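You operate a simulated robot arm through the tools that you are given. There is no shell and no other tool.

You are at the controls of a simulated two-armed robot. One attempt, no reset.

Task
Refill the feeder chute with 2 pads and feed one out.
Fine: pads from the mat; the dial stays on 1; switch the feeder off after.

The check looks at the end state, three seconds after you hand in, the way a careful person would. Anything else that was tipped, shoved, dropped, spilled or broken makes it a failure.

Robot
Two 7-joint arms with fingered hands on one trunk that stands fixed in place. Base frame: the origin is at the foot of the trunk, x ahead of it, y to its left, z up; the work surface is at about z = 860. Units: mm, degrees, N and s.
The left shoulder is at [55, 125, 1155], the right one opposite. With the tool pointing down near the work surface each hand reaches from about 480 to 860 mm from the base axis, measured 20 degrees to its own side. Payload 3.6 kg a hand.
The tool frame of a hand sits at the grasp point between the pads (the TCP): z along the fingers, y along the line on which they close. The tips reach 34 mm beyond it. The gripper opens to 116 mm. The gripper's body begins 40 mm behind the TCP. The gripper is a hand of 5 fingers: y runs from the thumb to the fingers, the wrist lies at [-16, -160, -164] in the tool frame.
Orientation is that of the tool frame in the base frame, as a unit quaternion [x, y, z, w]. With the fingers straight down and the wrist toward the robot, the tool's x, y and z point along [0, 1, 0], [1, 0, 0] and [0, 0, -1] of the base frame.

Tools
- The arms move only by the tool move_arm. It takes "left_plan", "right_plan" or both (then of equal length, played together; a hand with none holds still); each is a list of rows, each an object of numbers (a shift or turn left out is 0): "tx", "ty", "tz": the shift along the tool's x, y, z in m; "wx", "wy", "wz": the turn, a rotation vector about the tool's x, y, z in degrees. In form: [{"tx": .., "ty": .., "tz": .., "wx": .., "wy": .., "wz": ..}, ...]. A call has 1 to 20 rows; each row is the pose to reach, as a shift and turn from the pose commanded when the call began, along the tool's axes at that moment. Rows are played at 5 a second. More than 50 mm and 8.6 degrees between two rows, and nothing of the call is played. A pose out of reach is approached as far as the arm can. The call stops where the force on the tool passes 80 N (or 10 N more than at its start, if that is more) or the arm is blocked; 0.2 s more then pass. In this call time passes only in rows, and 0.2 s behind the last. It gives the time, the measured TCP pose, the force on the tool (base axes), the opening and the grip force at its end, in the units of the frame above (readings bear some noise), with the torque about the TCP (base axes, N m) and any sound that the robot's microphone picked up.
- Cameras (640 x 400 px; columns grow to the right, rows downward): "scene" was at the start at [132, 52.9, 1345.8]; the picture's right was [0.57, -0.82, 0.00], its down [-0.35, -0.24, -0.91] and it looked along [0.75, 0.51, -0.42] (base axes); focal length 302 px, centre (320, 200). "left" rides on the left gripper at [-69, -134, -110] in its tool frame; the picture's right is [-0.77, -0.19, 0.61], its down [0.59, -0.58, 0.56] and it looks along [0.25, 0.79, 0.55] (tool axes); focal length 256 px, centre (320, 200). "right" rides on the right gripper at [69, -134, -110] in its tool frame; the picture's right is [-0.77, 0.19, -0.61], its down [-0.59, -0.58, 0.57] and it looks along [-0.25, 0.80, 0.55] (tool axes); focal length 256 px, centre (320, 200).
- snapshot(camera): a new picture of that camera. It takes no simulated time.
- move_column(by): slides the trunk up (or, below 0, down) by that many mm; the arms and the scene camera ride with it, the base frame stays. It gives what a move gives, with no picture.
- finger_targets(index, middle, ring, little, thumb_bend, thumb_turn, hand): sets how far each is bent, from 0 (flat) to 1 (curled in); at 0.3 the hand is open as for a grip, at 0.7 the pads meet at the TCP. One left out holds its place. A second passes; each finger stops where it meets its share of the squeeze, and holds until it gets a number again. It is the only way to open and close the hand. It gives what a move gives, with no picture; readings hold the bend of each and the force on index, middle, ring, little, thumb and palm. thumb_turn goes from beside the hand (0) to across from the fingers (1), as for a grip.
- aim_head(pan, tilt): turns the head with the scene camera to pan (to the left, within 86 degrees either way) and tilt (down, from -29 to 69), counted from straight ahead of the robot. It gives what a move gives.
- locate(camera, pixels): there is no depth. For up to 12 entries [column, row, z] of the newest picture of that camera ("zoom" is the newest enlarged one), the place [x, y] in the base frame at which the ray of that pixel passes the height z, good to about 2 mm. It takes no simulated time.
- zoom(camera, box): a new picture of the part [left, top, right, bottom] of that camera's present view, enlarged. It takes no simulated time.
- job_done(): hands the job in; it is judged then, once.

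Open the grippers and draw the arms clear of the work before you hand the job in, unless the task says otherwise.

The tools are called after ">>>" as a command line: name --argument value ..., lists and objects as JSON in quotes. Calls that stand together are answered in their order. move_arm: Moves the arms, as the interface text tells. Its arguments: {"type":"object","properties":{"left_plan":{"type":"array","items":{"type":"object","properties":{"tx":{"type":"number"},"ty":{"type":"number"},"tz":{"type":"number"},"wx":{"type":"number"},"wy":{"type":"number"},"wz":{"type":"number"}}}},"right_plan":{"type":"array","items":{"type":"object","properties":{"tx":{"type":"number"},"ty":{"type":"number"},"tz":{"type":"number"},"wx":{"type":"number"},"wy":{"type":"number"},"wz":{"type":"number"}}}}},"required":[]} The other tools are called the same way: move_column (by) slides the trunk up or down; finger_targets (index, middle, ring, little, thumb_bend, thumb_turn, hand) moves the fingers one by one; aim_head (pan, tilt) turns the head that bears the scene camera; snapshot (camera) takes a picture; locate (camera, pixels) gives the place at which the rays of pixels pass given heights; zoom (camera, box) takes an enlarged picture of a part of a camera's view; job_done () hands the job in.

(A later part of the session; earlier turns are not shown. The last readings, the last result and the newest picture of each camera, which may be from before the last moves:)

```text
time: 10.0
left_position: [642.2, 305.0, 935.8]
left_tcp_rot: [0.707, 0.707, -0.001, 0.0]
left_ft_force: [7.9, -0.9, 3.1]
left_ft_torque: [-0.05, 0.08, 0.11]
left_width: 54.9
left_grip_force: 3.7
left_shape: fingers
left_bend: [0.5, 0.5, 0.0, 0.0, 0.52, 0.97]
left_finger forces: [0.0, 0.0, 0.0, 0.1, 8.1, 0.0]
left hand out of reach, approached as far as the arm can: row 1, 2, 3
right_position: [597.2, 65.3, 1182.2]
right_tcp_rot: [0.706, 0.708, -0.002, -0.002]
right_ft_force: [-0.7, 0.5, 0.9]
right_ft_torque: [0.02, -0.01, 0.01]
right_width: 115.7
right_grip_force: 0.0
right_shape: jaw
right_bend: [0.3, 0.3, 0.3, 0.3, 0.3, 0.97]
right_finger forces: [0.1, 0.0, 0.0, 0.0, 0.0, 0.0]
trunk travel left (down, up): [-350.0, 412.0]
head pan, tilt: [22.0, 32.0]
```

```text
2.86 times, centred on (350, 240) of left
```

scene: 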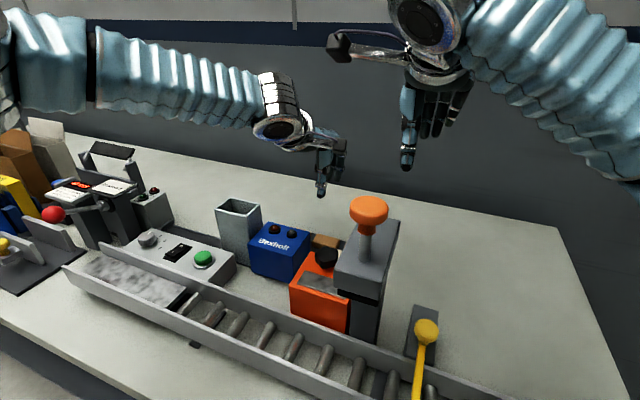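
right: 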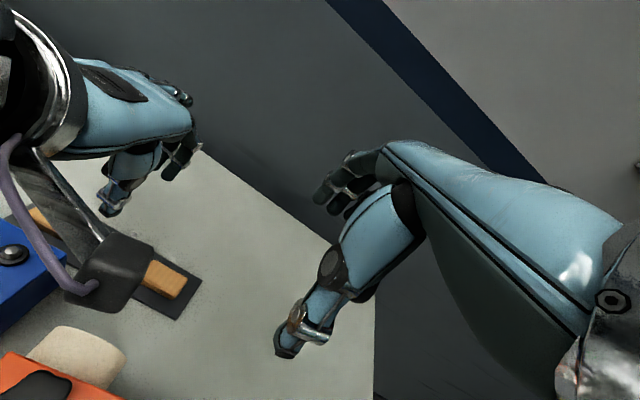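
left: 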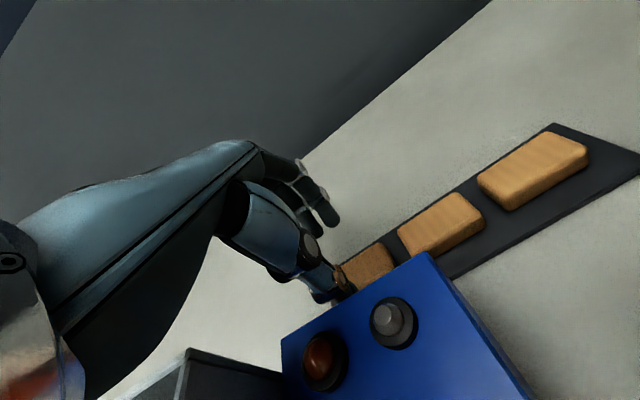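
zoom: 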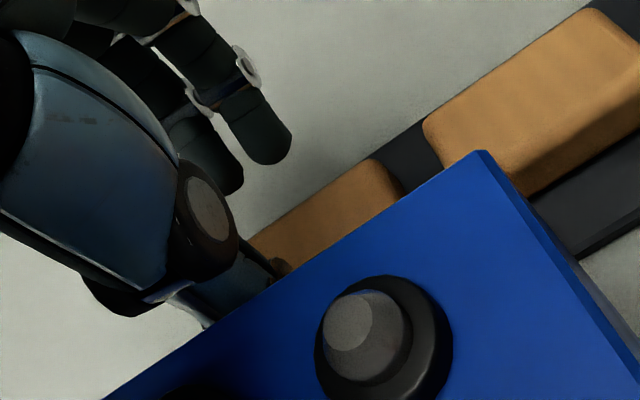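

The arm couldn't reach: it slid back to x≈642 and the thumb touched the Bexholt box (8 N on the thumb). I back off upward right away.

>>> move_arm --left_plan '[{"tz": -0.03, "ty": 0.0}, {"tz": -0.07}, {"tz": -0.11}, {"tz": -0.13}]'

>>> zoom --camera "scene" --box '[200, 180, 420, 350]'

>>> zoom --camera "right" --box '[0, 140, 224, 320]'

```text
time: 11.0
left_position: [640.8, 304.2, 1063.2]
left_tcp_rot: [0.707, 0.707, -0.001, -0.002]
left_ft_force: [0.3, 0.1, 0.1]
left_ft_torque: [0.01, 0.0, -0.02]
left_width: 58.9
left_grip_force: 0.0
left_shape: fingers
left_bend: [0.5, 0.5, 0.0, 0.0, 0.5, 0.97]
left_finger forces: [0.0, 0.0, 0.1, 0.0, 0.0, 0.0]
right_position: [598.5, 65.1, 1182.1]
right_tcp_rot: [0.706, 0.708, -0.002, -0.002]
right_ft_force: [1.2, -0.6, -0.1]
right_ft_torque: [-0.02, 0.04, 0.04]
right_width: 116.1
right_grip_force: 0.1
right_shape: jaw
right_bend: [0.3, 0.3, 0.3, 0.3, 0.3, 0.97]
right_finger forces: [0.0, 0.0, 0.1, 0.1, 0.0, 0.1]
trunk travel left (down, up): [-350.0, 412.0]
head pan, tilt: [22.0, 32.0]
```

```text
2.35 times, centred on (310, 265) of scene
```

zoom: 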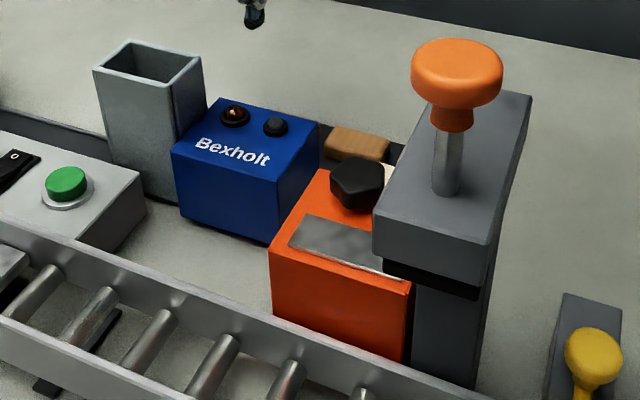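

```text
2.22 times, centred on (112, 230) of right
```

zoom: 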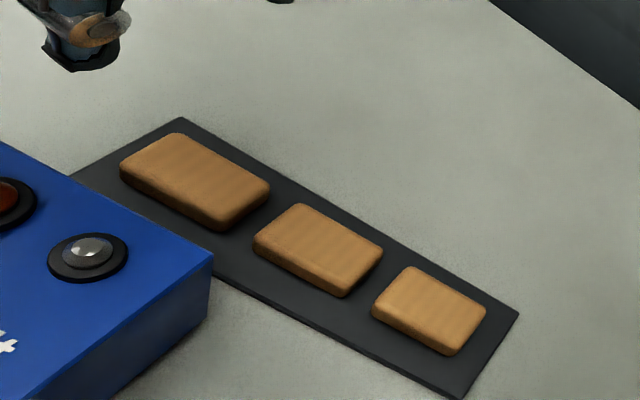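

Objects look unmoved relative to each other; the arm stayed at x≈641 after clipping. To gain reach I'll lower the trunk, but first raise the right hand so it stays clear of the press; raising the right arm 110 mm while left holds.

>>> move_arm --right_plan '[{"tz": -0.03}, {"tz": -0.06}, {"tz": -0.09}, {"tz": -0.11}, {"tz": -0.11}]'

```text
time: 12.2
left_position: [639.5, 305.1, 1063.3]
left_tcp_rot: [0.707, 0.708, 0.0, 0.0]
left_ft_force: [-0.8, -0.5, -0.6]
left_ft_torque: [0.01, 0.02, -0.01]
left_width: 59.1
left_grip_force: 0.1
left_shape: fingers
left_bend: [0.5, 0.5, 0.0, 0.0, 0.5, 0.97]
left_finger forces: [0.0, 0.1, 0.0, 0.0, 0.1, 0.1]
right_position: [594.0, 63.8, 1295.1]
right_tcp_rot: [0.706, 0.708, -0.001, -0.001]
right_ft_force: [0.5, 0.1, 0.6]
right_ft_torque: [0.0, 0.02, 0.01]
right_width: 115.8
right_grip_force: 0.1
right_shape: jaw
right_bend: [0.3, 0.3, 0.3, 0.3, 0.3, 0.97]
right_finger forces: [0.0, 0.1, 0.1, 0.1, 0.0, 0.1]
trunk travel left (down, up): [-350.0, 412.0]
head pan, tilt: [22.0, 32.0]
```

Right hand is at z≈1295. Now raise the left hand 110 mm as well (with x +12), then lower the trunk 110 mm.

>>> move_arm --left_plan '[{"tz": -0.03, "ty": 0.004}, {"tz": -0.06, "ty": 0.008}, {"tz": -0.09, "ty": 0.012}, {"tz": -0.11, "ty": 0.012}]'

>>> move_column --by -110

>>> snapshot --camera "scene"

>>> snapshot --camera "right"

```text
time: 13.2
left_position: [651.4, 304.0, 1175.2]
left_tcp_rot: [0.707, 0.708, 0.0, 0.0]
left_ft_force: [-0.2, 0.3, -0.6]
left_ft_torque: [0.03, -0.05, -0.01]
left_width: 58.9
left_grip_force: 0.1
left_shape: fingers
left_bend: [0.5, 0.5, 0.0, 0.0, 0.5, 0.97]
left_finger forces: [0.0, 0.0, 0.0, 0.0, 0.0, 0.1]
right_position: [594.8, 64.4, 1294.5]
right_tcp_rot: [0.706, 0.708, -0.001, -0.001]
right_ft_force: [0.3, -0.3, -0.1]
right_ft_torque: [0.02, 0.03, 0.03]
right_width: 115.5
right_grip_force: 0.1
right_shape: jaw
right_bend: [0.3, 0.3, 0.3, 0.3, 0.3, 0.97]
right_finger forces: [0.1, 0.0, 0.0, 0.0, 0.1, 0.0]
trunk travel left (down, up): [-350.0, 412.0]
head pan, tilt: [22.0, 32.0]
```

```text
time: 14.6
left_position: [651.6, 305.4, 1065.5]
left_tcp_rot: [0.707, 0.707, -0.001, 0.0]
left_ft_force: [-0.1, -0.1, -0.3]
left_ft_torque: [-0.02, -0.01, 0.02]
left_width: 58.9
left_grip_force: 0.1
left_shape: fingers
left_bend: [0.5, 0.5, 0.0, 0.0, 0.5, 0.97]
left_finger forces: [0.1, 0.0, 0.0, 0.0, 0.0, 0.0]
right_position: [595.1, 65.4, 1185.4]
right_tcp_rot: [0.706, 0.708, -0.001, -0.001]
right_ft_force: [-1.1, -0.2, 0.2]
right_ft_torque: [-0.03, -0.03, 0.0]
right_width: 116.0
right_grip_force: 0.0
right_shape: jaw
right_bend: [0.3, 0.3, 0.3, 0.3, 0.3, 0.97]
right_finger forces: [0.0, 0.0, 0.0, 0.0, 0.0, 0.1]
trunk travel left (down, up): [-240.0, 522.0]
head pan, tilt: [22.0, 32.0]
```

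```text
taken
```

scene: 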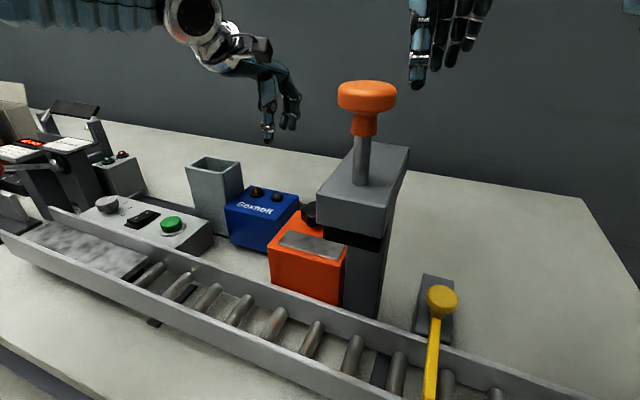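

```text
taken
```

right: 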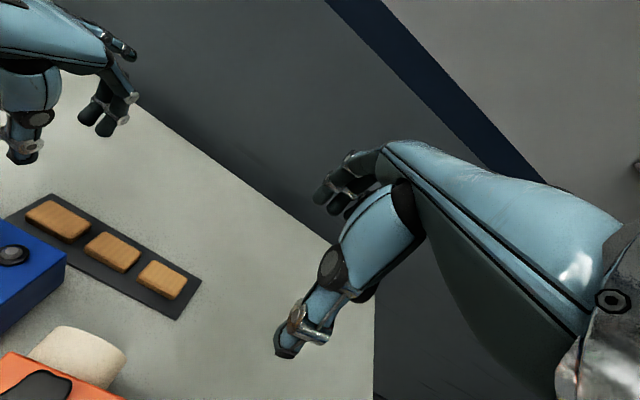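

Trunk lowered; the same poses hold. Now descend over pad 1 to z≈950 with a small y correction and check reach.

>>> move_arm --left_plan '[{"tx": -0.002, "ty": 0.001, "tz": 0.03}, {"tx": -0.002, "ty": 0.001, "tz": 0.06}, {"tx": -0.002, "ty": 0.001, "tz": 0.09}, {"tx": -0.002, "ty": 0.001, "tz": 0.115}, {"tx": -0.002, "ty": 0.001, "tz": 0.115}]'

>>> zoom --camera "right" --box '[0, 160, 144, 260]'

>>> zoom --camera "scene" --box '[160, 100, 320, 240]'

```text
time: 15.8
left_position: [651.4, 303.4, 949.5]
left_tcp_rot: [0.707, 0.708, 0.0, 0.0]
left_ft_force: [0.1, -0.3, 0.7]
left_ft_torque: [0.03, 0.03, 0.03]
left_width: 59.2
left_grip_force: 0.1
left_shape: fingers
left_bend: [0.5, 0.5, 0.0, 0.0, 0.5, 0.97]
left_finger forces: [0.0, 0.1, 0.2, 0.0, 0.1, 0.0]
right_position: [594.7, 65.4, 1183.8]
right_tcp_rot: [0.707, 0.707, -0.001, -0.001]
right_ft_force: [-0.3, -0.9, 0.1]
right_ft_torque: [-0.01, 0.02, -0.01]
right_width: 115.6
right_grip_force: 0.1
right_shape: jaw
right_bend: [0.3, 0.3, 0.3, 0.3, 0.3, 0.97]
right_finger forces: [0.0, 0.1, 0.0, 0.0, 0.1, 0.1]
trunk travel left (down, up): [-240.0, 522.0]
head pan, tilt: [22.0, 32.0]
```

```text
4.00 times, centred on (72, 210) of right
```

zoom: 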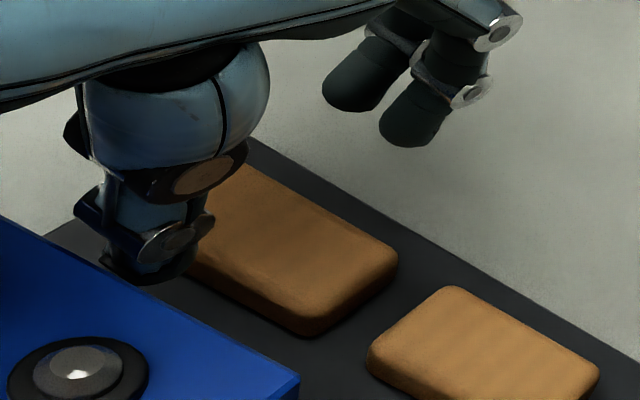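

```text
2.86 times, centred on (240, 170) of scene
```

zoom: 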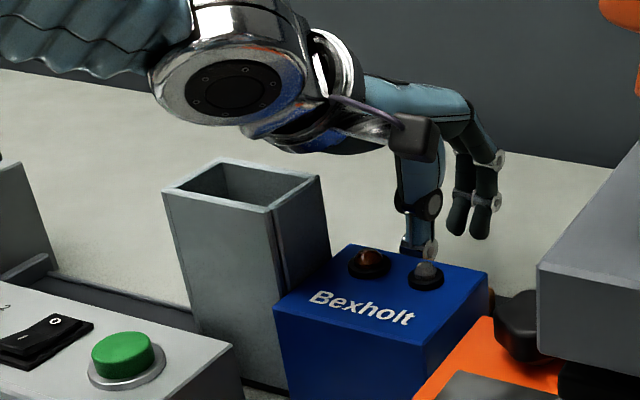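

Reach is fine now (651.4, 303.4, 949.5). I'll narrow the opening slightly for clearance from the Bexholt box and descend to z≈918 for another check.

>>> finger_targets --hand "left" --index 0.53 --middle 0.53 --thumb_bend 0.53

>>> move_arm --left_plan '[{"ty": 0.001, "tx": -0.001, "tz": 0.015}, {"ty": 0.001, "tx": -0.001, "tz": 0.031}, {"ty": 0.001, "tx": -0.001, "tz": 0.031}]'

>>> zoom --camera "right" --box '[0, 160, 144, 260]'

>>> zoom --camera "left" --box '[270, 170, 430, 310]'

```text
time: 16.8
left_position: [651.9, 302.9, 949.7]
left_tcp_rot: [0.706, 0.708, 0.0, 0.0]
left_ft_force: [0.2, 0.3, 0.0]
left_ft_torque: [0.0, -0.03, 0.0]
left_width: 50.9
left_grip_force: 0.0
left_shape: fingers
left_bend: [0.53, 0.53, 0.0, 0.0, 0.53, 0.97]
left_finger forces: [0.0, 0.0, 0.0, 0.1, 0.0, 0.0]
right_position: [594.9, 65.7, 1184.7]
right_tcp_rot: [0.706, 0.708, 0.0, -0.001]
right_ft_force: [-0.1, 1.7, 0.5]
right_ft_torque: [0.0, 0.01, -0.01]
right_width: 115.9
right_grip_force: 0.0
right_shape: jaw
right_bend: [0.3, 0.3, 0.3, 0.3, 0.3, 0.97]
right_finger forces: [0.0, 0.0, 0.1, 0.0, 0.1, 0.0]
trunk travel left (down, up): [-240.0, 522.0]
head pan, tilt: [22.0, 32.0]
```

```text
time: 17.6
left_position: [652.8, 302.2, 917.7]
left_tcp_rot: [0.707, 0.707, 0.0, 0.0]
left_ft_force: [0.1, -0.2, -0.2]
left_ft_torque: [-0.01, -0.01, 0.02]
left_width: 51.0
left_grip_force: 0.0
left_shape: fingers
left_bend: [0.53, 0.53, 0.0, 0.0, 0.53, 0.97]
left_finger forces: [0.0, 0.0, 0.1, 0.0, 0.1, 0.1]
right_position: [594.0, 66.0, 1183.1]
right_tcp_rot: [0.706, 0.708, 0.0, 0.0]
right_ft_force: [-0.1, 0.0, -0.7]
right_ft_torque: [-0.02, 0.0, -0.01]
right_width: 115.9
right_grip_force: 0.1
right_shape: jaw
right_bend: [0.3, 0.3, 0.3, 0.3, 0.3, 0.97]
right_finger forces: [0.0, 0.1, 0.0, 0.0, 0.0, 0.0]
trunk travel left (down, up): [-240.0, 522.0]
head pan, tilt: [22.0, 32.0]
```

```text
4.00 times, centred on (72, 210) of right
```

zoom: 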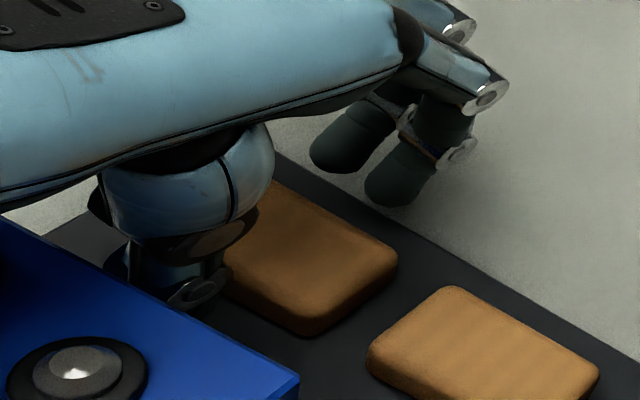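

```text
2.86 times, centred on (350, 240) of left
```

zoom: 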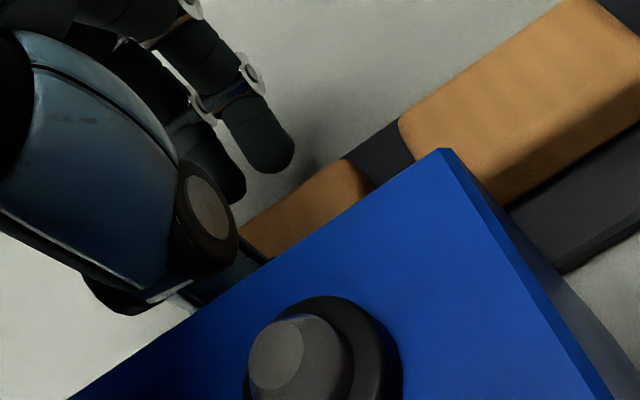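

Index tip at zoom (392,200) lies just beyond the pad's far edge. Checking its location and height consistency.

>>> locate --camera "right" --pixels '[[89, 211, 875], [89, 211, 880], [89, 211, 885], [76, 202.5, 880], [43, 236, 880]]'

>>> zoom --camera "scene" --box '[220, 130, 320, 200]'

```text
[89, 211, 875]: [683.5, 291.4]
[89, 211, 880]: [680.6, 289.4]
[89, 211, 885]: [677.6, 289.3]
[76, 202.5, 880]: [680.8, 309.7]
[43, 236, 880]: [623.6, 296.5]
```

```text
5.71 times, centred on (270, 165) of scene
```

zoom: 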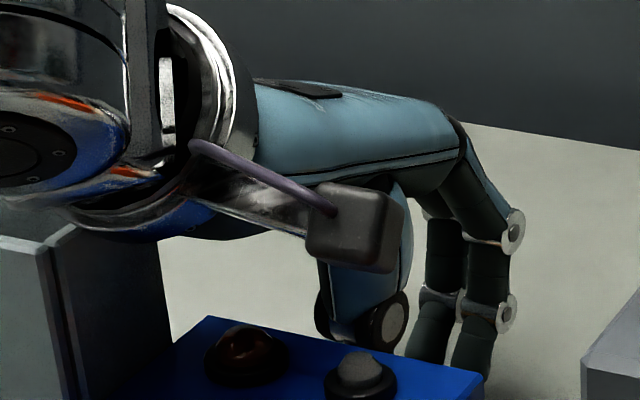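

Finger tips are at x≈681 and straddle y≈290–310, centred well on pad 1. Descending 12 mm more so the tips reach beside the pad.

>>> move_arm --left_plan '[{"tz": 0.006}, {"tz": 0.012}, {"tz": 0.012}]'

>>> zoom --camera "right" --box '[20, 170, 120, 240]'

>>> zoom --camera "scene" --box '[180, 130, 280, 200]'

```text
time: 18.4
left_position: [652.4, 297.1, 912.1]
left_tcp_rot: [0.709, 0.705, 0.003, 0.002]
left_ft_force: [1.5, -8.3, 30.9]
left_ft_torque: [2.14, 3.06, 0.63]
left_width: 51.0
left_grip_force: 3.3
left_shape: fingers
left_bend: [0.53, 0.53, 0.0, 0.0, 0.53, 0.97]
left_finger forces: [0.1, 0.0, 0.1, 0.1, 0.1, 6.5]
right_position: [593.3, 62.6, 1186.7]
right_tcp_rot: [0.706, 0.708, 0.001, -0.002]
right_ft_force: [1.3, -0.4, -0.6]
right_ft_torque: [-0.02, 0.02, 0.01]
right_width: 115.7
right_grip_force: 0.1
right_shape: jaw
right_bend: [0.3, 0.3, 0.3, 0.3, 0.3, 0.97]
right_finger forces: [0.0, 0.0, 0.0, 0.0, 0.0, 0.1]
trunk travel left (down, up): [-240.0, 522.0]
head pan, tilt: [22.0, 32.0]
```

```text
5.71 times, centred on (70, 205) of right
```

zoom: 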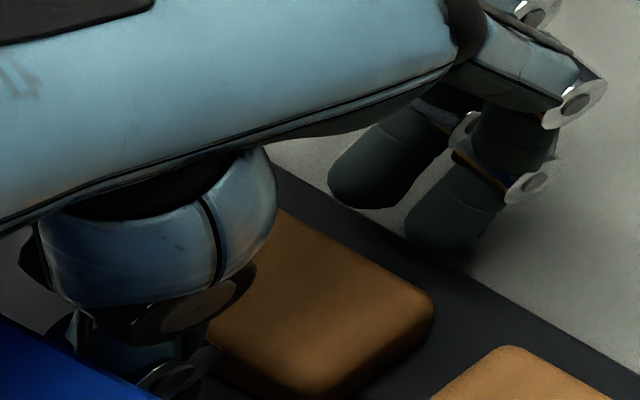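

```text
5.71 times, centred on (230, 165) of scene
```

zoom: 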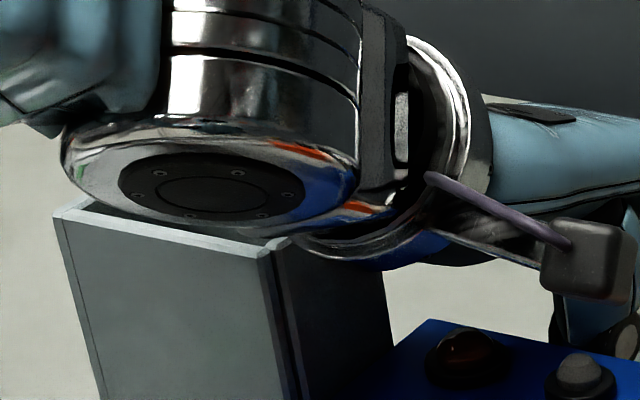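

The wrist collar is resting on the chute rim (31 N upward). Backing straight up immediately.

>>> move_arm --left_plan '[{"tz": -0.01}, {"tz": -0.03}, {"tz": -0.06}, {"tz": -0.1}]'

>>> zoom --camera "scene" --box '[160, 120, 320, 260]'

>>> zoom --camera "right" --box '[0, 160, 224, 320]'

```text
time: 19.4
left_position: [653.6, 304.4, 1005.5]
left_tcp_rot: [0.706, 0.708, 0.0, 0.0]
left_ft_force: [0.4, -0.2, -0.5]
left_ft_torque: [0.01, 0.02, -0.01]
left_width: 50.9
left_grip_force: 0.0
left_shape: fingers
left_bend: [0.53, 0.53, 0.0, 0.0, 0.53, 0.97]
left_finger forces: [0.1, 0.0, 0.0, 0.0, 0.1, 0.0]
right_position: [594.6, 67.6, 1183.9]
right_tcp_rot: [0.707, 0.708, -0.001, 0.0]
right_ft_force: [0.3, -0.8, 0.1]
right_ft_torque: [-0.03, 0.02, -0.01]
right_width: 116.1
right_grip_force: 0.1
right_shape: jaw
right_bend: [0.3, 0.3, 0.3, 0.3, 0.3, 0.97]
right_finger forces: [0.0, 0.0, 0.0, 0.1, 0.1, 0.1]
trunk travel left (down, up): [-240.0, 522.0]
head pan, tilt: [22.0, 32.0]
```

```text
2.86 times, centred on (240, 190) of scene
```

zoom: 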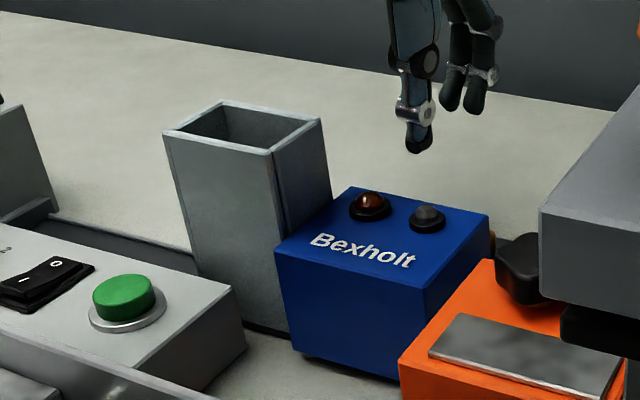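

```text
2.50 times, centred on (112, 240) of right
```

zoom: 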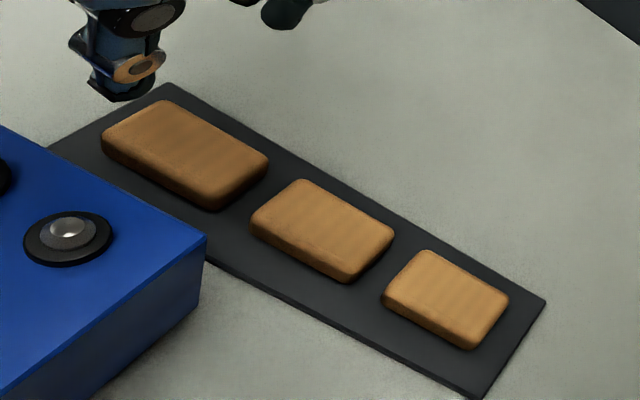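

Backed off; chute and Bexholt look undisturbed (chute rim corners match earlier views). The forearm's wrist cap sits ~100 mm to the +y side, so I'll pitch the hand ~14° (wrist up) to clear the chute. First check the elbow/forearm side for clearance.

>>> aim_head --pan 58 --tilt 30

>>> snapshot --camera "scene"

```text
time: 20.4
left_position: [653.7, 303.6, 1006.6]
left_tcp_rot: [0.706, 0.708, 0.0, 0.0]
left_ft_force: [-1.1, 0.0, 0.6]
left_ft_torque: [0.01, 0.02, -0.03]
left_width: 50.9
left_grip_force: 0.2
left_shape: fingers
left_bend: [0.53, 0.53, 0.0, 0.0, 0.53, 0.97]
left_finger forces: [0.0, 0.1, 0.0, 0.0, 0.0, 0.0]
right_position: [595.1, 66.1, 1184.1]
right_tcp_rot: [0.707, 0.707, 0.0, -0.001]
right_ft_force: [0.3, 0.4, 0.0]
right_ft_torque: [0.0, 0.02, 0.02]
right_width: 115.6
right_grip_force: 0.0
right_shape: jaw
right_bend: [0.3, 0.3, 0.3, 0.3, 0.3, 0.97]
right_finger forces: [0.1, 0.0, 0.0, 0.1, 0.0, 0.0]
trunk travel left (down, up): [-240.0, 522.0]
head pan, tilt: [58.0, 30.0]
```

```text
taken
```

scene: 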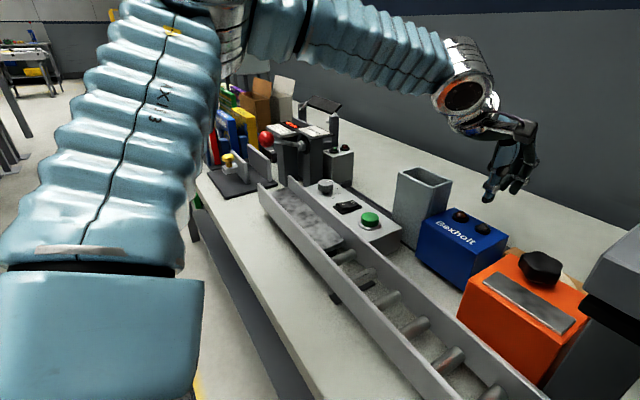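

The arm's upper links are well clear of everything on the left. I'll tilt the hand a little (pitch 4°, roll 10° raising the +y side) so the wrist cap clears the chute, then descend to about z≈945 over pad 1.

>>> move_arm --left_plan '[{"tx": -0.002, "ty": 0.0006, "wx": 2, "wy": 5}, {"tx": -0.0043, "ty": 0.0012, "wx": 4, "wy": 10}, {"tx": -0.0043, "ty": 0.0012, "tz": 0.03, "wx": 4, "wy": 10}, {"tx": -0.0043, "ty": 0.0012, "tz": 0.06, "wx": 4, "wy": 10}, {"tx": -0.0043, "ty": 0.0012, "tz": 0.06, "wx": 4, "wy": 10}]'

>>> zoom --camera "scene" --box '[370, 50, 570, 260]'

>>> zoom --camera "right" --box '[0, 160, 144, 260]'

```text
time: 21.6
left_position: [654.3, 298.3, 944.9]
left_tcp_rot: [0.704, 0.704, 0.037, -0.086]
left_ft_force: [-0.8, -1.0, -0.3]
left_ft_torque: [-0.01, 0.03, -0.02]
left_width: 50.9
left_grip_force: 0.1
left_shape: fingers
left_bend: [0.53, 0.53, 0.0, 0.0, 0.53, 0.97]
left_finger forces: [0.0, 0.0, 0.0, 0.0, 0.0, 0.1]
right_position: [595.8, 66.1, 1184.8]
right_tcp_rot: [0.706, 0.708, -0.001, 0.0]
right_ft_force: [0.5, -0.1, -0.5]
right_ft_torque: [0.02, 0.02, 0.02]
right_width: 116.0
right_grip_force: 0.1
right_shape: jaw
right_bend: [0.3, 0.3, 0.3, 0.3, 0.3, 0.97]
right_finger forces: [0.0, 0.1, 0.0, 0.1, 0.0, 0.1]
trunk travel left (down, up): [-240.0, 522.0]
head pan, tilt: [58.0, 30.0]
```

```text
1.90 times, centred on (470, 155) of scene
```

zoom: 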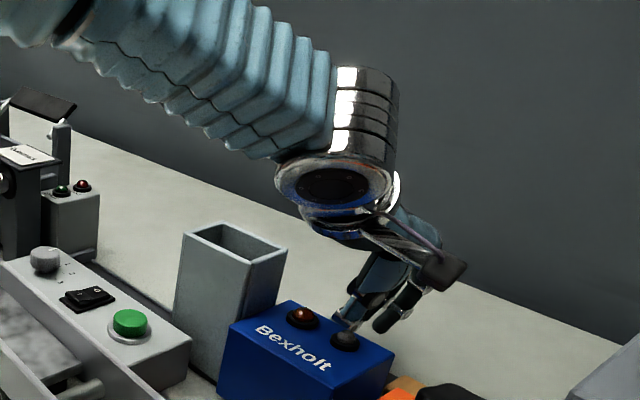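

```text
4.00 times, centred on (72, 210) of right
```

zoom: 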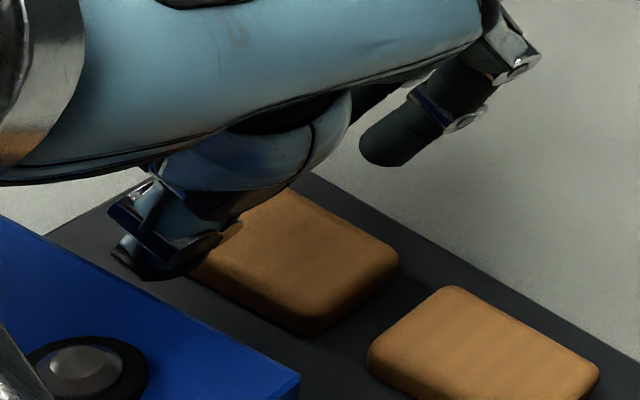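

Now the wrist cap sits clear (to the −y side and higher than the chute rim). Descending 25 mm straight down (tool components computed for the tilt).

>>> move_arm --left_plan '[{"tx": -0.0015, "ty": 0.0008, "tz": 0.0124}, {"tx": -0.0031, "ty": 0.0017, "tz": 0.0248}, {"tx": -0.0031, "ty": 0.0017, "tz": 0.0248}]'

>>> zoom --camera "scene" --box '[370, 50, 570, 260]'

>>> zoom --camera "right" --box '[20, 170, 120, 240]'

>>> zoom --camera "left" --box '[270, 170, 430, 310]'

```text
time: 22.4
left_position: [653.3, 300.0, 920.8]
left_tcp_rot: [0.704, 0.704, 0.037, -0.086]
left_ft_force: [-0.1, 0.4, -0.6]
left_ft_torque: [0.02, -0.01, -0.01]
left_width: 50.9
left_grip_force: 0.0
left_shape: fingers
left_bend: [0.53, 0.53, 0.0, 0.0, 0.53, 0.97]
left_finger forces: [0.1, 0.0, 0.1, 0.0, 0.1, 0.1]
right_position: [595.5, 66.8, 1184.2]
right_tcp_rot: [0.706, 0.708, 0.0, -0.001]
right_ft_force: [-0.4, 0.1, 0.5]
right_ft_torque: [0.01, 0.02, -0.01]
right_width: 115.8
right_grip_force: 0.0
right_shape: jaw
right_bend: [0.3, 0.3, 0.3, 0.3, 0.3, 0.97]
right_finger forces: [0.0, 0.0, 0.1, 0.0, 0.0, 0.0]
trunk travel left (down, up): [-240.0, 522.0]
head pan, tilt: [58.0, 30.0]
```

```text
1.90 times, centred on (470, 155) of scene
```

zoom: 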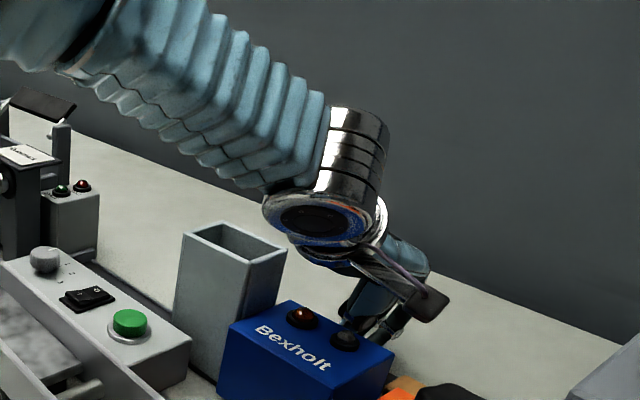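

```text
5.71 times, centred on (70, 205) of right
```

zoom: 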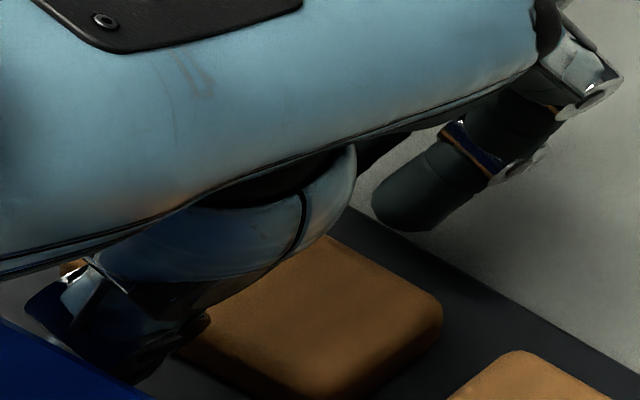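

```text
2.86 times, centred on (350, 240) of left
```

zoom: 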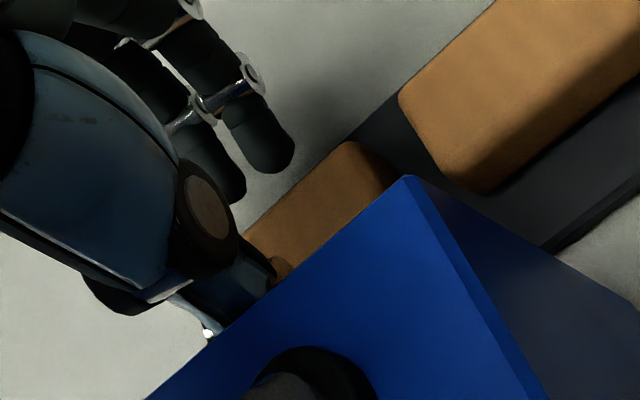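

Cap clearance is fine (est. z≈1045 vs rim 998). Descending the final ~13 mm to grasp height.

>>> move_arm --left_plan '[{"tx": -0.0011, "ty": 0.001, "tz": 0.0064}, {"tx": -0.0022, "ty": 0.0019, "tz": 0.0128}, {"tx": -0.0022, "ty": 0.0019, "tz": 0.0128}]'

>>> zoom --camera "scene" --box '[400, 100, 520, 220]'

>>> zoom --camera "right" --box '[20, 170, 120, 240]'

>>> zoom --camera "left" --box '[300, 190, 400, 270]'

```text
time: 23.2
left_position: [654.9, 299.5, 911.0]
left_tcp_rot: [0.703, 0.705, 0.038, -0.084]
left_ft_force: [1.3, 1.0, 6.6]
left_ft_torque: [-0.03, -0.23, 0.02]
left_width: 50.7
left_grip_force: 3.5
left_shape: fingers
left_bend: [0.53, 0.53, 0.0, 0.0, 0.53, 0.97]
left_finger forces: [6.8, 0.0, 0.0, 0.0, 0.1, 0.1]
right_position: [595.1, 66.2, 1184.9]
right_tcp_rot: [0.706, 0.709, -0.001, -0.001]
right_ft_force: [0.9, -0.2, 0.2]
right_ft_torque: [-0.03, -0.02, 0.02]
right_width: 115.8
right_grip_force: 0.1
right_shape: jaw
right_bend: [0.3, 0.3, 0.3, 0.3, 0.3, 0.97]
right_finger forces: [0.1, 0.0, 0.1, 0.1, 0.0, 0.0]
trunk travel left (down, up): [-240.0, 522.0]
head pan, tilt: [58.0, 30.0]
```

```text
3.33 times, centred on (460, 160) of scene
```

zoom: 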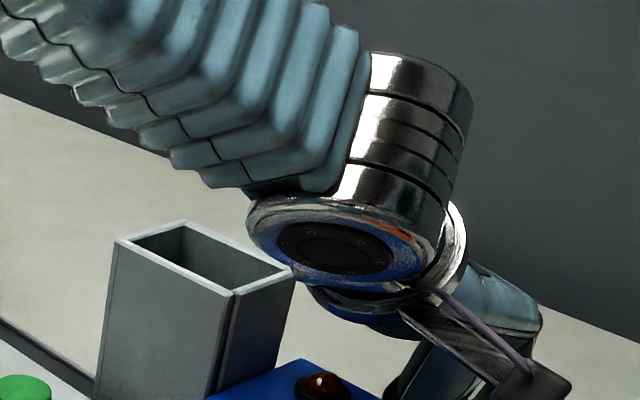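

```text
5.71 times, centred on (70, 205) of right
```

zoom: 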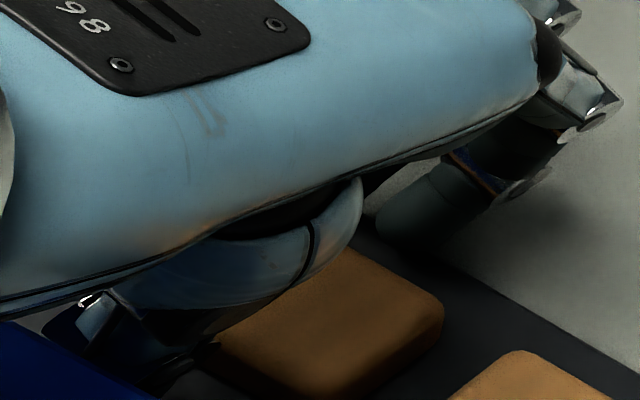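

```text
5.00 times, centred on (350, 230) of left
```

zoom: 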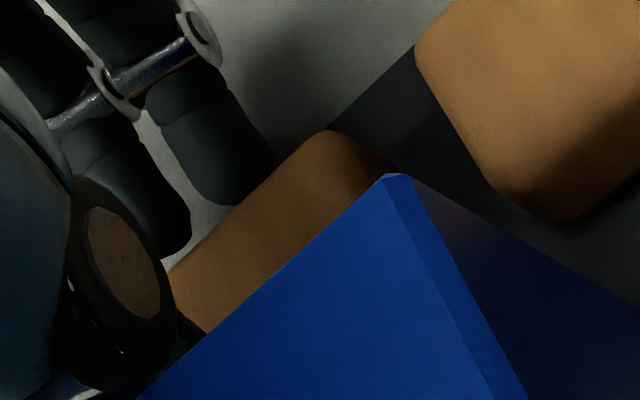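

Index fingertip just touched the mat (6.8 N). I'll rise ~4 mm from the commanded pose, then close index, middle and thumb on the pad.

>>> move_arm --left_plan '[{"tx": 0.0007, "ty": -0.0003, "tz": -0.0042}, {"tx": 0.0007, "ty": -0.0003, "tz": -0.0042}]'

>>> finger_targets --hand "left" --index 0.57 --middle 0.57 --thumb_bend 0.57

>>> zoom --camera "right" --box '[20, 170, 120, 240]'

>>> zoom --camera "left" --box '[300, 190, 400, 270]'

```text
time: 23.8
left_position: [655.3, 298.6, 913.2]
left_tcp_rot: [0.703, 0.705, 0.036, -0.088]
left_ft_force: [-0.1, -0.4, 0.8]
left_ft_torque: [0.01, -0.03, -0.01]
left_width: 51.0
left_grip_force: 0.1
left_shape: fingers
left_bend: [0.53, 0.53, 0.0, 0.0, 0.53, 0.97]
left_finger forces: [0.0, 0.0, 0.0, 0.1, 0.0, 0.0]
right_position: [594.1, 66.6, 1184.1]
right_tcp_rot: [0.706, 0.708, -0.001, 0.0]
right_ft_force: [-0.9, -1.0, 0.3]
right_ft_torque: [0.0, 0.02, -0.03]
right_width: 115.8
right_grip_force: 0.0
right_shape: jaw
right_bend: [0.3, 0.3, 0.3, 0.3, 0.3, 0.97]
right_finger forces: [0.1, 0.0, 0.0, 0.0, 0.0, 0.1]
trunk travel left (down, up): [-240.0, 522.0]
head pan, tilt: [58.0, 30.0]
```

```text
time: 24.8
left_position: [654.5, 298.7, 913.3]
left_tcp_rot: [0.704, 0.704, 0.036, -0.086]
left_ft_force: [0.2, 0.9, -1.0]
left_ft_torque: [-0.01, 0.04, -0.02]
left_width: 42.3
left_grip_force: 0.0
left_shape: fingers
left_bend: [0.56, 0.56, 0.0, 0.0, 0.56, 0.97]
left_finger forces: [0.0, 0.0, 0.1, 0.0, 0.1, 0.1]
right_position: [594.4, 66.1, 1184.4]
right_tcp_rot: [0.707, 0.708, 0.0, -0.001]
right_ft_force: [0.0, 0.1, 0.6]
right_ft_torque: [0.01, -0.01, 0.02]
right_width: 116.0
right_grip_force: 0.1
right_shape: jaw
right_bend: [0.3, 0.3, 0.3, 0.3, 0.3, 0.97]
right_finger forces: [0.0, 0.1, 0.0, 0.0, 0.1, 0.0]
trunk travel left (down, up): [-240.0, 522.0]
head pan, tilt: [58.0, 30.0]
```

```text
5.71 times, centred on (70, 205) of right
```

zoom: 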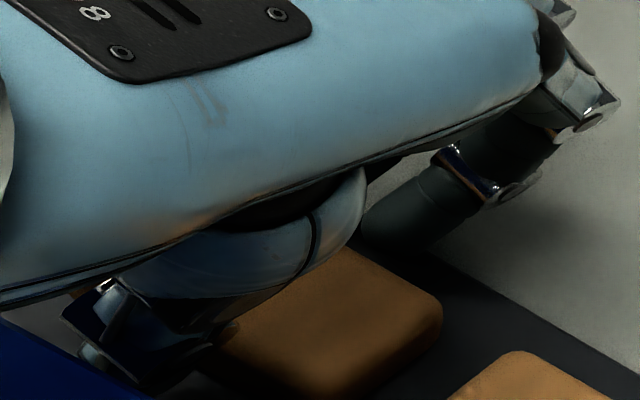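

```text
5.00 times, centred on (350, 230) of left
```

zoom: 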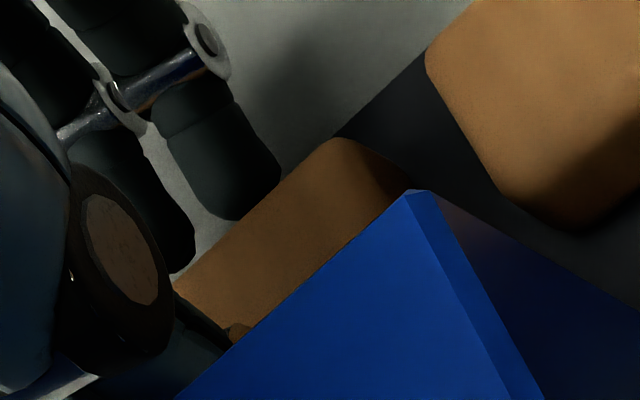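

No contact yet at width 42. Now close fully to squeeze.

>>> finger_targets --hand "left" --index 0.68 --middle 0.68 --thumb_bend 0.68

>>> zoom --camera "right" --box '[20, 170, 120, 240]'

>>> zoom --camera "left" --box '[300, 190, 400, 270]'

```text
time: 25.8
left_position: [655.4, 299.1, 913.1]
left_tcp_rot: [0.704, 0.704, 0.037, -0.086]
left_ft_force: [0.6, 0.1, -0.1]
left_ft_torque: [0.02, 0.01, -0.01]
left_width: 30.5
left_grip_force: 16.9
left_shape: fingers
left_bend: [0.62, 0.62, 0.0, 0.0, 0.62, 0.97]
left_finger forces: [8.8, 7.8, 0.0, 0.0, 16.5, 0.1]
right_position: [595.0, 66.7, 1183.4]
right_tcp_rot: [0.707, 0.707, 0.0, -0.001]
right_ft_force: [-0.2, -0.1, -0.4]
right_ft_torque: [0.0, 0.01, -0.01]
right_width: 116.0
right_grip_force: 0.0
right_shape: jaw
right_bend: [0.3, 0.3, 0.3, 0.3, 0.3, 0.97]
right_finger forces: [0.1, 0.1, 0.1, 0.1, 0.1, 0.0]
trunk travel left (down, up): [-240.0, 522.0]
head pan, tilt: [58.0, 30.0]
```

```text
5.71 times, centred on (70, 205) of right
```

zoom: 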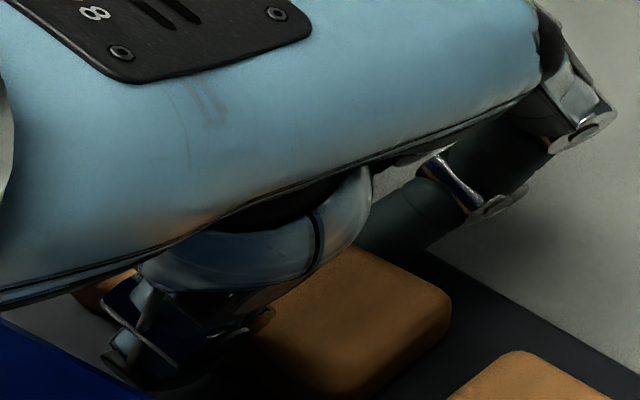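

```text
5.00 times, centred on (350, 230) of left
```

zoom: 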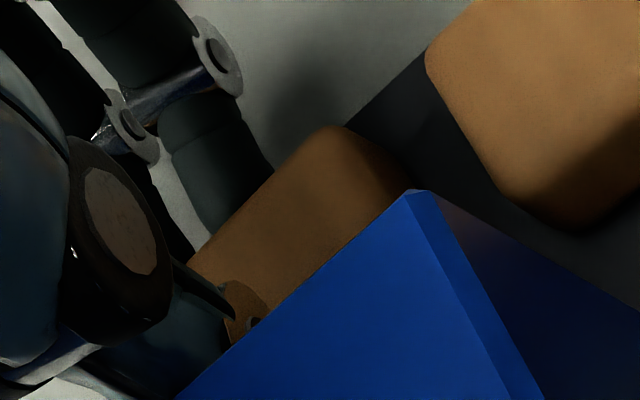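

Firm grip: index 8.8 N, middle 7.8 N, thumb 16.5 N, width 30.5. Lift straight up 40 mm and check.

>>> move_arm --left_plan '[{"tx": 0.0017, "ty": -0.0007, "tz": -0.0098}, {"tx": 0.0035, "ty": -0.0014, "tz": -0.0196}, {"tx": 0.0052, "ty": -0.0021, "tz": -0.0295}, {"tx": 0.0069, "ty": -0.0028, "tz": -0.0393}]'

>>> zoom --camera "right" --box '[0, 140, 144, 240]'

>>> zoom --camera "left" --box '[280, 180, 420, 290]'

>>> zoom --camera "scene" --box '[370, 50, 570, 260]'

```text
time: 26.8
left_position: [655.5, 299.7, 952.8]
left_tcp_rot: [0.704, 0.704, 0.037, -0.087]
left_ft_force: [-0.4, -0.5, 0.3]
left_ft_torque: [-0.03, 0.01, 0.01]
left_width: 30.5
left_grip_force: 17.0
left_shape: fingers
left_bend: [0.62, 0.62, 0.0, 0.0, 0.62, 0.97]
left_finger forces: [8.9, 7.8, 0.0, 0.0, 16.6, 0.0]
right_position: [595.2, 66.3, 1183.3]
right_tcp_rot: [0.706, 0.708, -0.001, -0.001]
right_ft_force: [0.5, 0.3, 0.1]
right_ft_torque: [-0.01, 0.01, 0.0]
right_width: 116.0
right_grip_force: 0.0
right_shape: jaw
right_bend: [0.3, 0.3, 0.3, 0.3, 0.3, 0.97]
right_finger forces: [0.0, 0.0, 0.0, 0.0, 0.1, 0.0]
trunk travel left (down, up): [-240.0, 522.0]
head pan, tilt: [58.0, 30.0]
```

```text
4.00 times, centred on (72, 190) of right
```

zoom: 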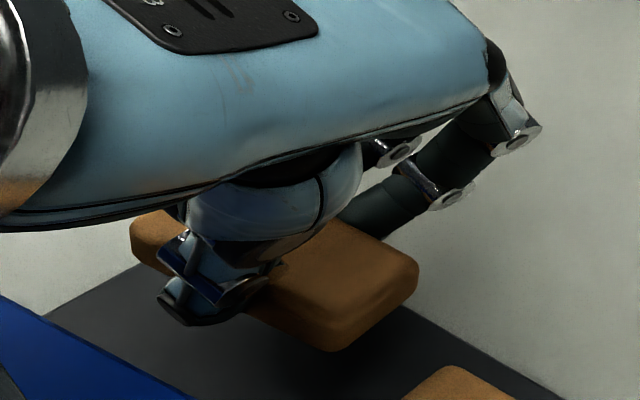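

```text
3.64 times, centred on (350, 235) of left
```

zoom: 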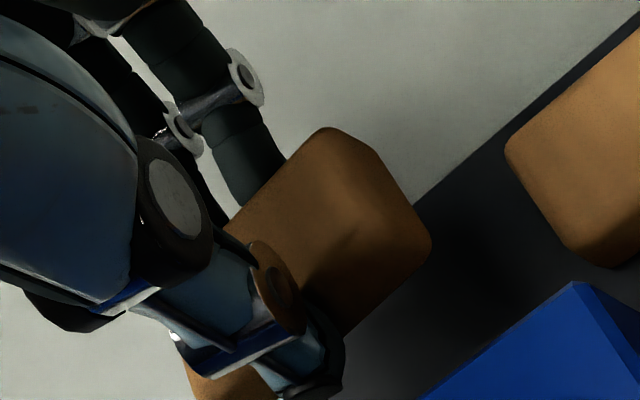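

```text
1.90 times, centred on (470, 155) of scene
```

zoom: 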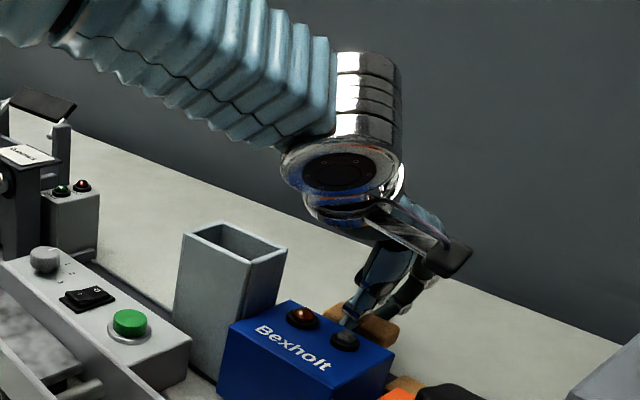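

Pad 1 is held level above the mat. I'll measure its position relative to the TCP from the right view.

>>> zoom --camera "right" --box '[20, 180, 116, 240]'

>>> locate --camera "right" --pixels '[[95.5, 205, 917], [76, 220.5, 917], [96, 212, 905], [76.5, 227.5, 905], [25, 200, 905], [30, 194, 917]]'

```text
6.67 times, centred on (68, 210) of right
```

zoom: 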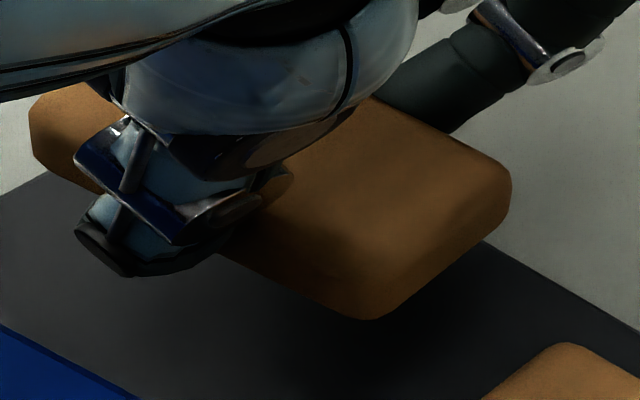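

```text
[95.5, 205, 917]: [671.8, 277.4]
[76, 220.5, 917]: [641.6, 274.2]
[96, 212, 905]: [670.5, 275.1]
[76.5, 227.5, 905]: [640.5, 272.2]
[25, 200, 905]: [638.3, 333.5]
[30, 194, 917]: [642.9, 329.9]
```

Pad centre is roughly (+1, +3.5) mm from the TCP, bottom about 50 mm below it. Lifting to z≈1078 and moving over the chute centre (553, 381).

>>> move_arm --left_plan '[{"tx": 0.0072, "ty": -0.0029, "tz": -0.0409}, {"tx": 0.0145, "ty": -0.0058, "tz": -0.0819}, {"tx": 0.0217, "ty": -0.0087, "tz": -0.1228}, {"tx": 0.047, "ty": -0.043, "tz": -0.1159}, {"tx": 0.0723, "ty": -0.0773, "tz": -0.109}, {"tx": 0.0977, "ty": -0.1117, "tz": -0.102}, {"tx": 0.0977, "ty": -0.1117, "tz": -0.102}]'

>>> aim_head --pan 36 --tilt 25

>>> snapshot --camera "scene"

>>> snapshot --camera "left"

```text
time: 28.4
left_position: [549.8, 375.0, 1079.7]
left_tcp_rot: [0.704, 0.704, 0.037, -0.087]
left_ft_force: [0.0, -0.8, -0.2]
left_ft_torque: [0.05, 0.03, 0.05]
left_width: 30.7
left_grip_force: 16.5
left_shape: fingers
left_bend: [0.63, 0.62, 0.0, 0.0, 0.62, 0.96]
left_finger forces: [9.0, 7.6, 0.0, 0.0, 16.5, 0.1]
right_position: [596.1, 64.6, 1184.2]
right_tcp_rot: [0.706, 0.708, 0.0, -0.001]
right_ft_force: [0.1, -1.1, 0.4]
right_ft_torque: [0.01, -0.02, 0.02]
right_width: 116.2
right_grip_force: 0.1
right_shape: jaw
right_bend: [0.3, 0.3, 0.3, 0.3, 0.3, 0.97]
right_finger forces: [0.0, 0.0, 0.0, 0.0, 0.1, 0.0]
trunk travel left (down, up): [-240.0, 522.0]
head pan, tilt: [58.0, 30.0]
```

```text
time: 29.3
left_position: [550.4, 375.9, 1079.4]
left_tcp_rot: [0.703, 0.705, 0.037, -0.086]
left_ft_force: [0.4, 0.2, 0.1]
left_ft_torque: [0.0, 0.05, 0.02]
left_width: 30.8
left_grip_force: 16.6
left_shape: fingers
left_bend: [0.63, 0.62, 0.0, 0.0, 0.62, 0.96]
left_finger forces: [8.9, 7.6, 0.0, 0.0, 16.6, 0.0]
right_position: [594.7, 66.3, 1184.5]
right_tcp_rot: [0.707, 0.708, -0.001, 0.0]
right_ft_force: [-0.3, -0.6, -0.6]
right_ft_torque: [0.04, -0.04, 0.02]
right_width: 116.1
right_grip_force: 0.1
right_shape: jaw
right_bend: [0.3, 0.3, 0.3, 0.3, 0.3, 0.97]
right_finger forces: [0.0, 0.1, 0.0, 0.0, 0.1, 0.0]
trunk travel left (down, up): [-240.0, 522.0]
head pan, tilt: [36.0, 25.0]
```

```text
taken
```

scene: 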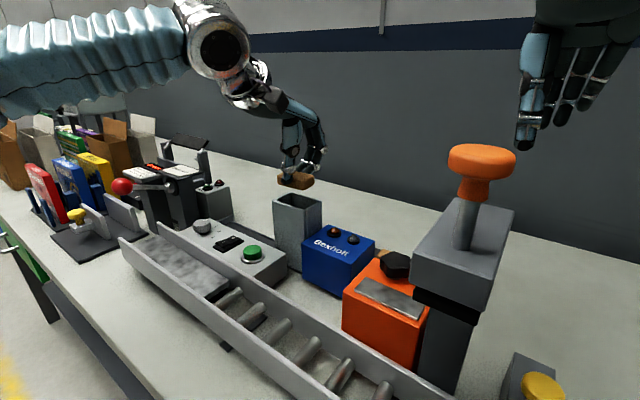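

```text
taken
```

left: 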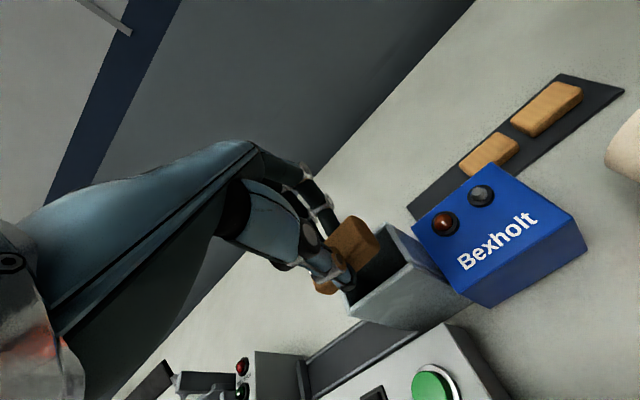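

The pad hovers above the chute mouth (scene around (297,180)). Zooming from both cameras for alignment.

>>> zoom --camera "left" --box '[300, 200, 460, 340]'

>>> zoom --camera "scene" --box '[250, 110, 362, 220]'

```text
2.86 times, centred on (380, 270) of left
```

zoom: 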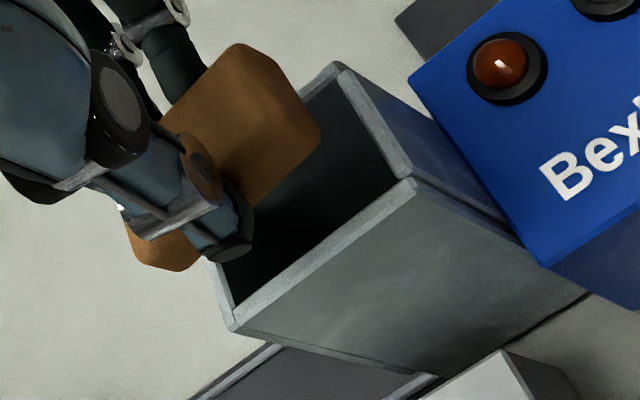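

```text
3.64 times, centred on (306, 165) of scene
```

zoom: 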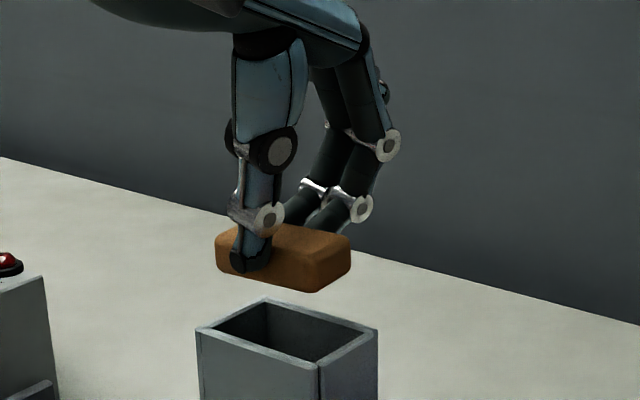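

Both views show the pad level and nearly aligned; the thumb tip doesn't protrude below it. Computing pad corners vs rim corners numerically.

>>> locate --camera "scene" --pixels '[[302.4, 190.3, 1029.5], [278.2, 183.2, 1029.5], [314.3, 182.9, 1029.5], [272.2, 200.75, 998], [306, 210.4, 998], [321.7, 201, 998], [291.7, 192.2, 998]]'

>>> zoom --camera "scene" --box '[268, 150, 332, 215]'

```text
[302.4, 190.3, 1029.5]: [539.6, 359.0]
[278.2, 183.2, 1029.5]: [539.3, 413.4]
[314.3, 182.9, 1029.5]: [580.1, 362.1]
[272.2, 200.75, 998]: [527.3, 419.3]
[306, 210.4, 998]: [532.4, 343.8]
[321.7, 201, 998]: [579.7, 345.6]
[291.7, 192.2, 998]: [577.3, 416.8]
```

```text
6.15 times, centred on (300, 182) of scene
```

zoom: 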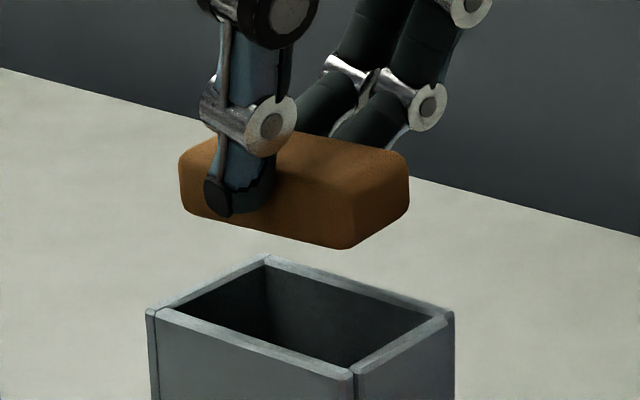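

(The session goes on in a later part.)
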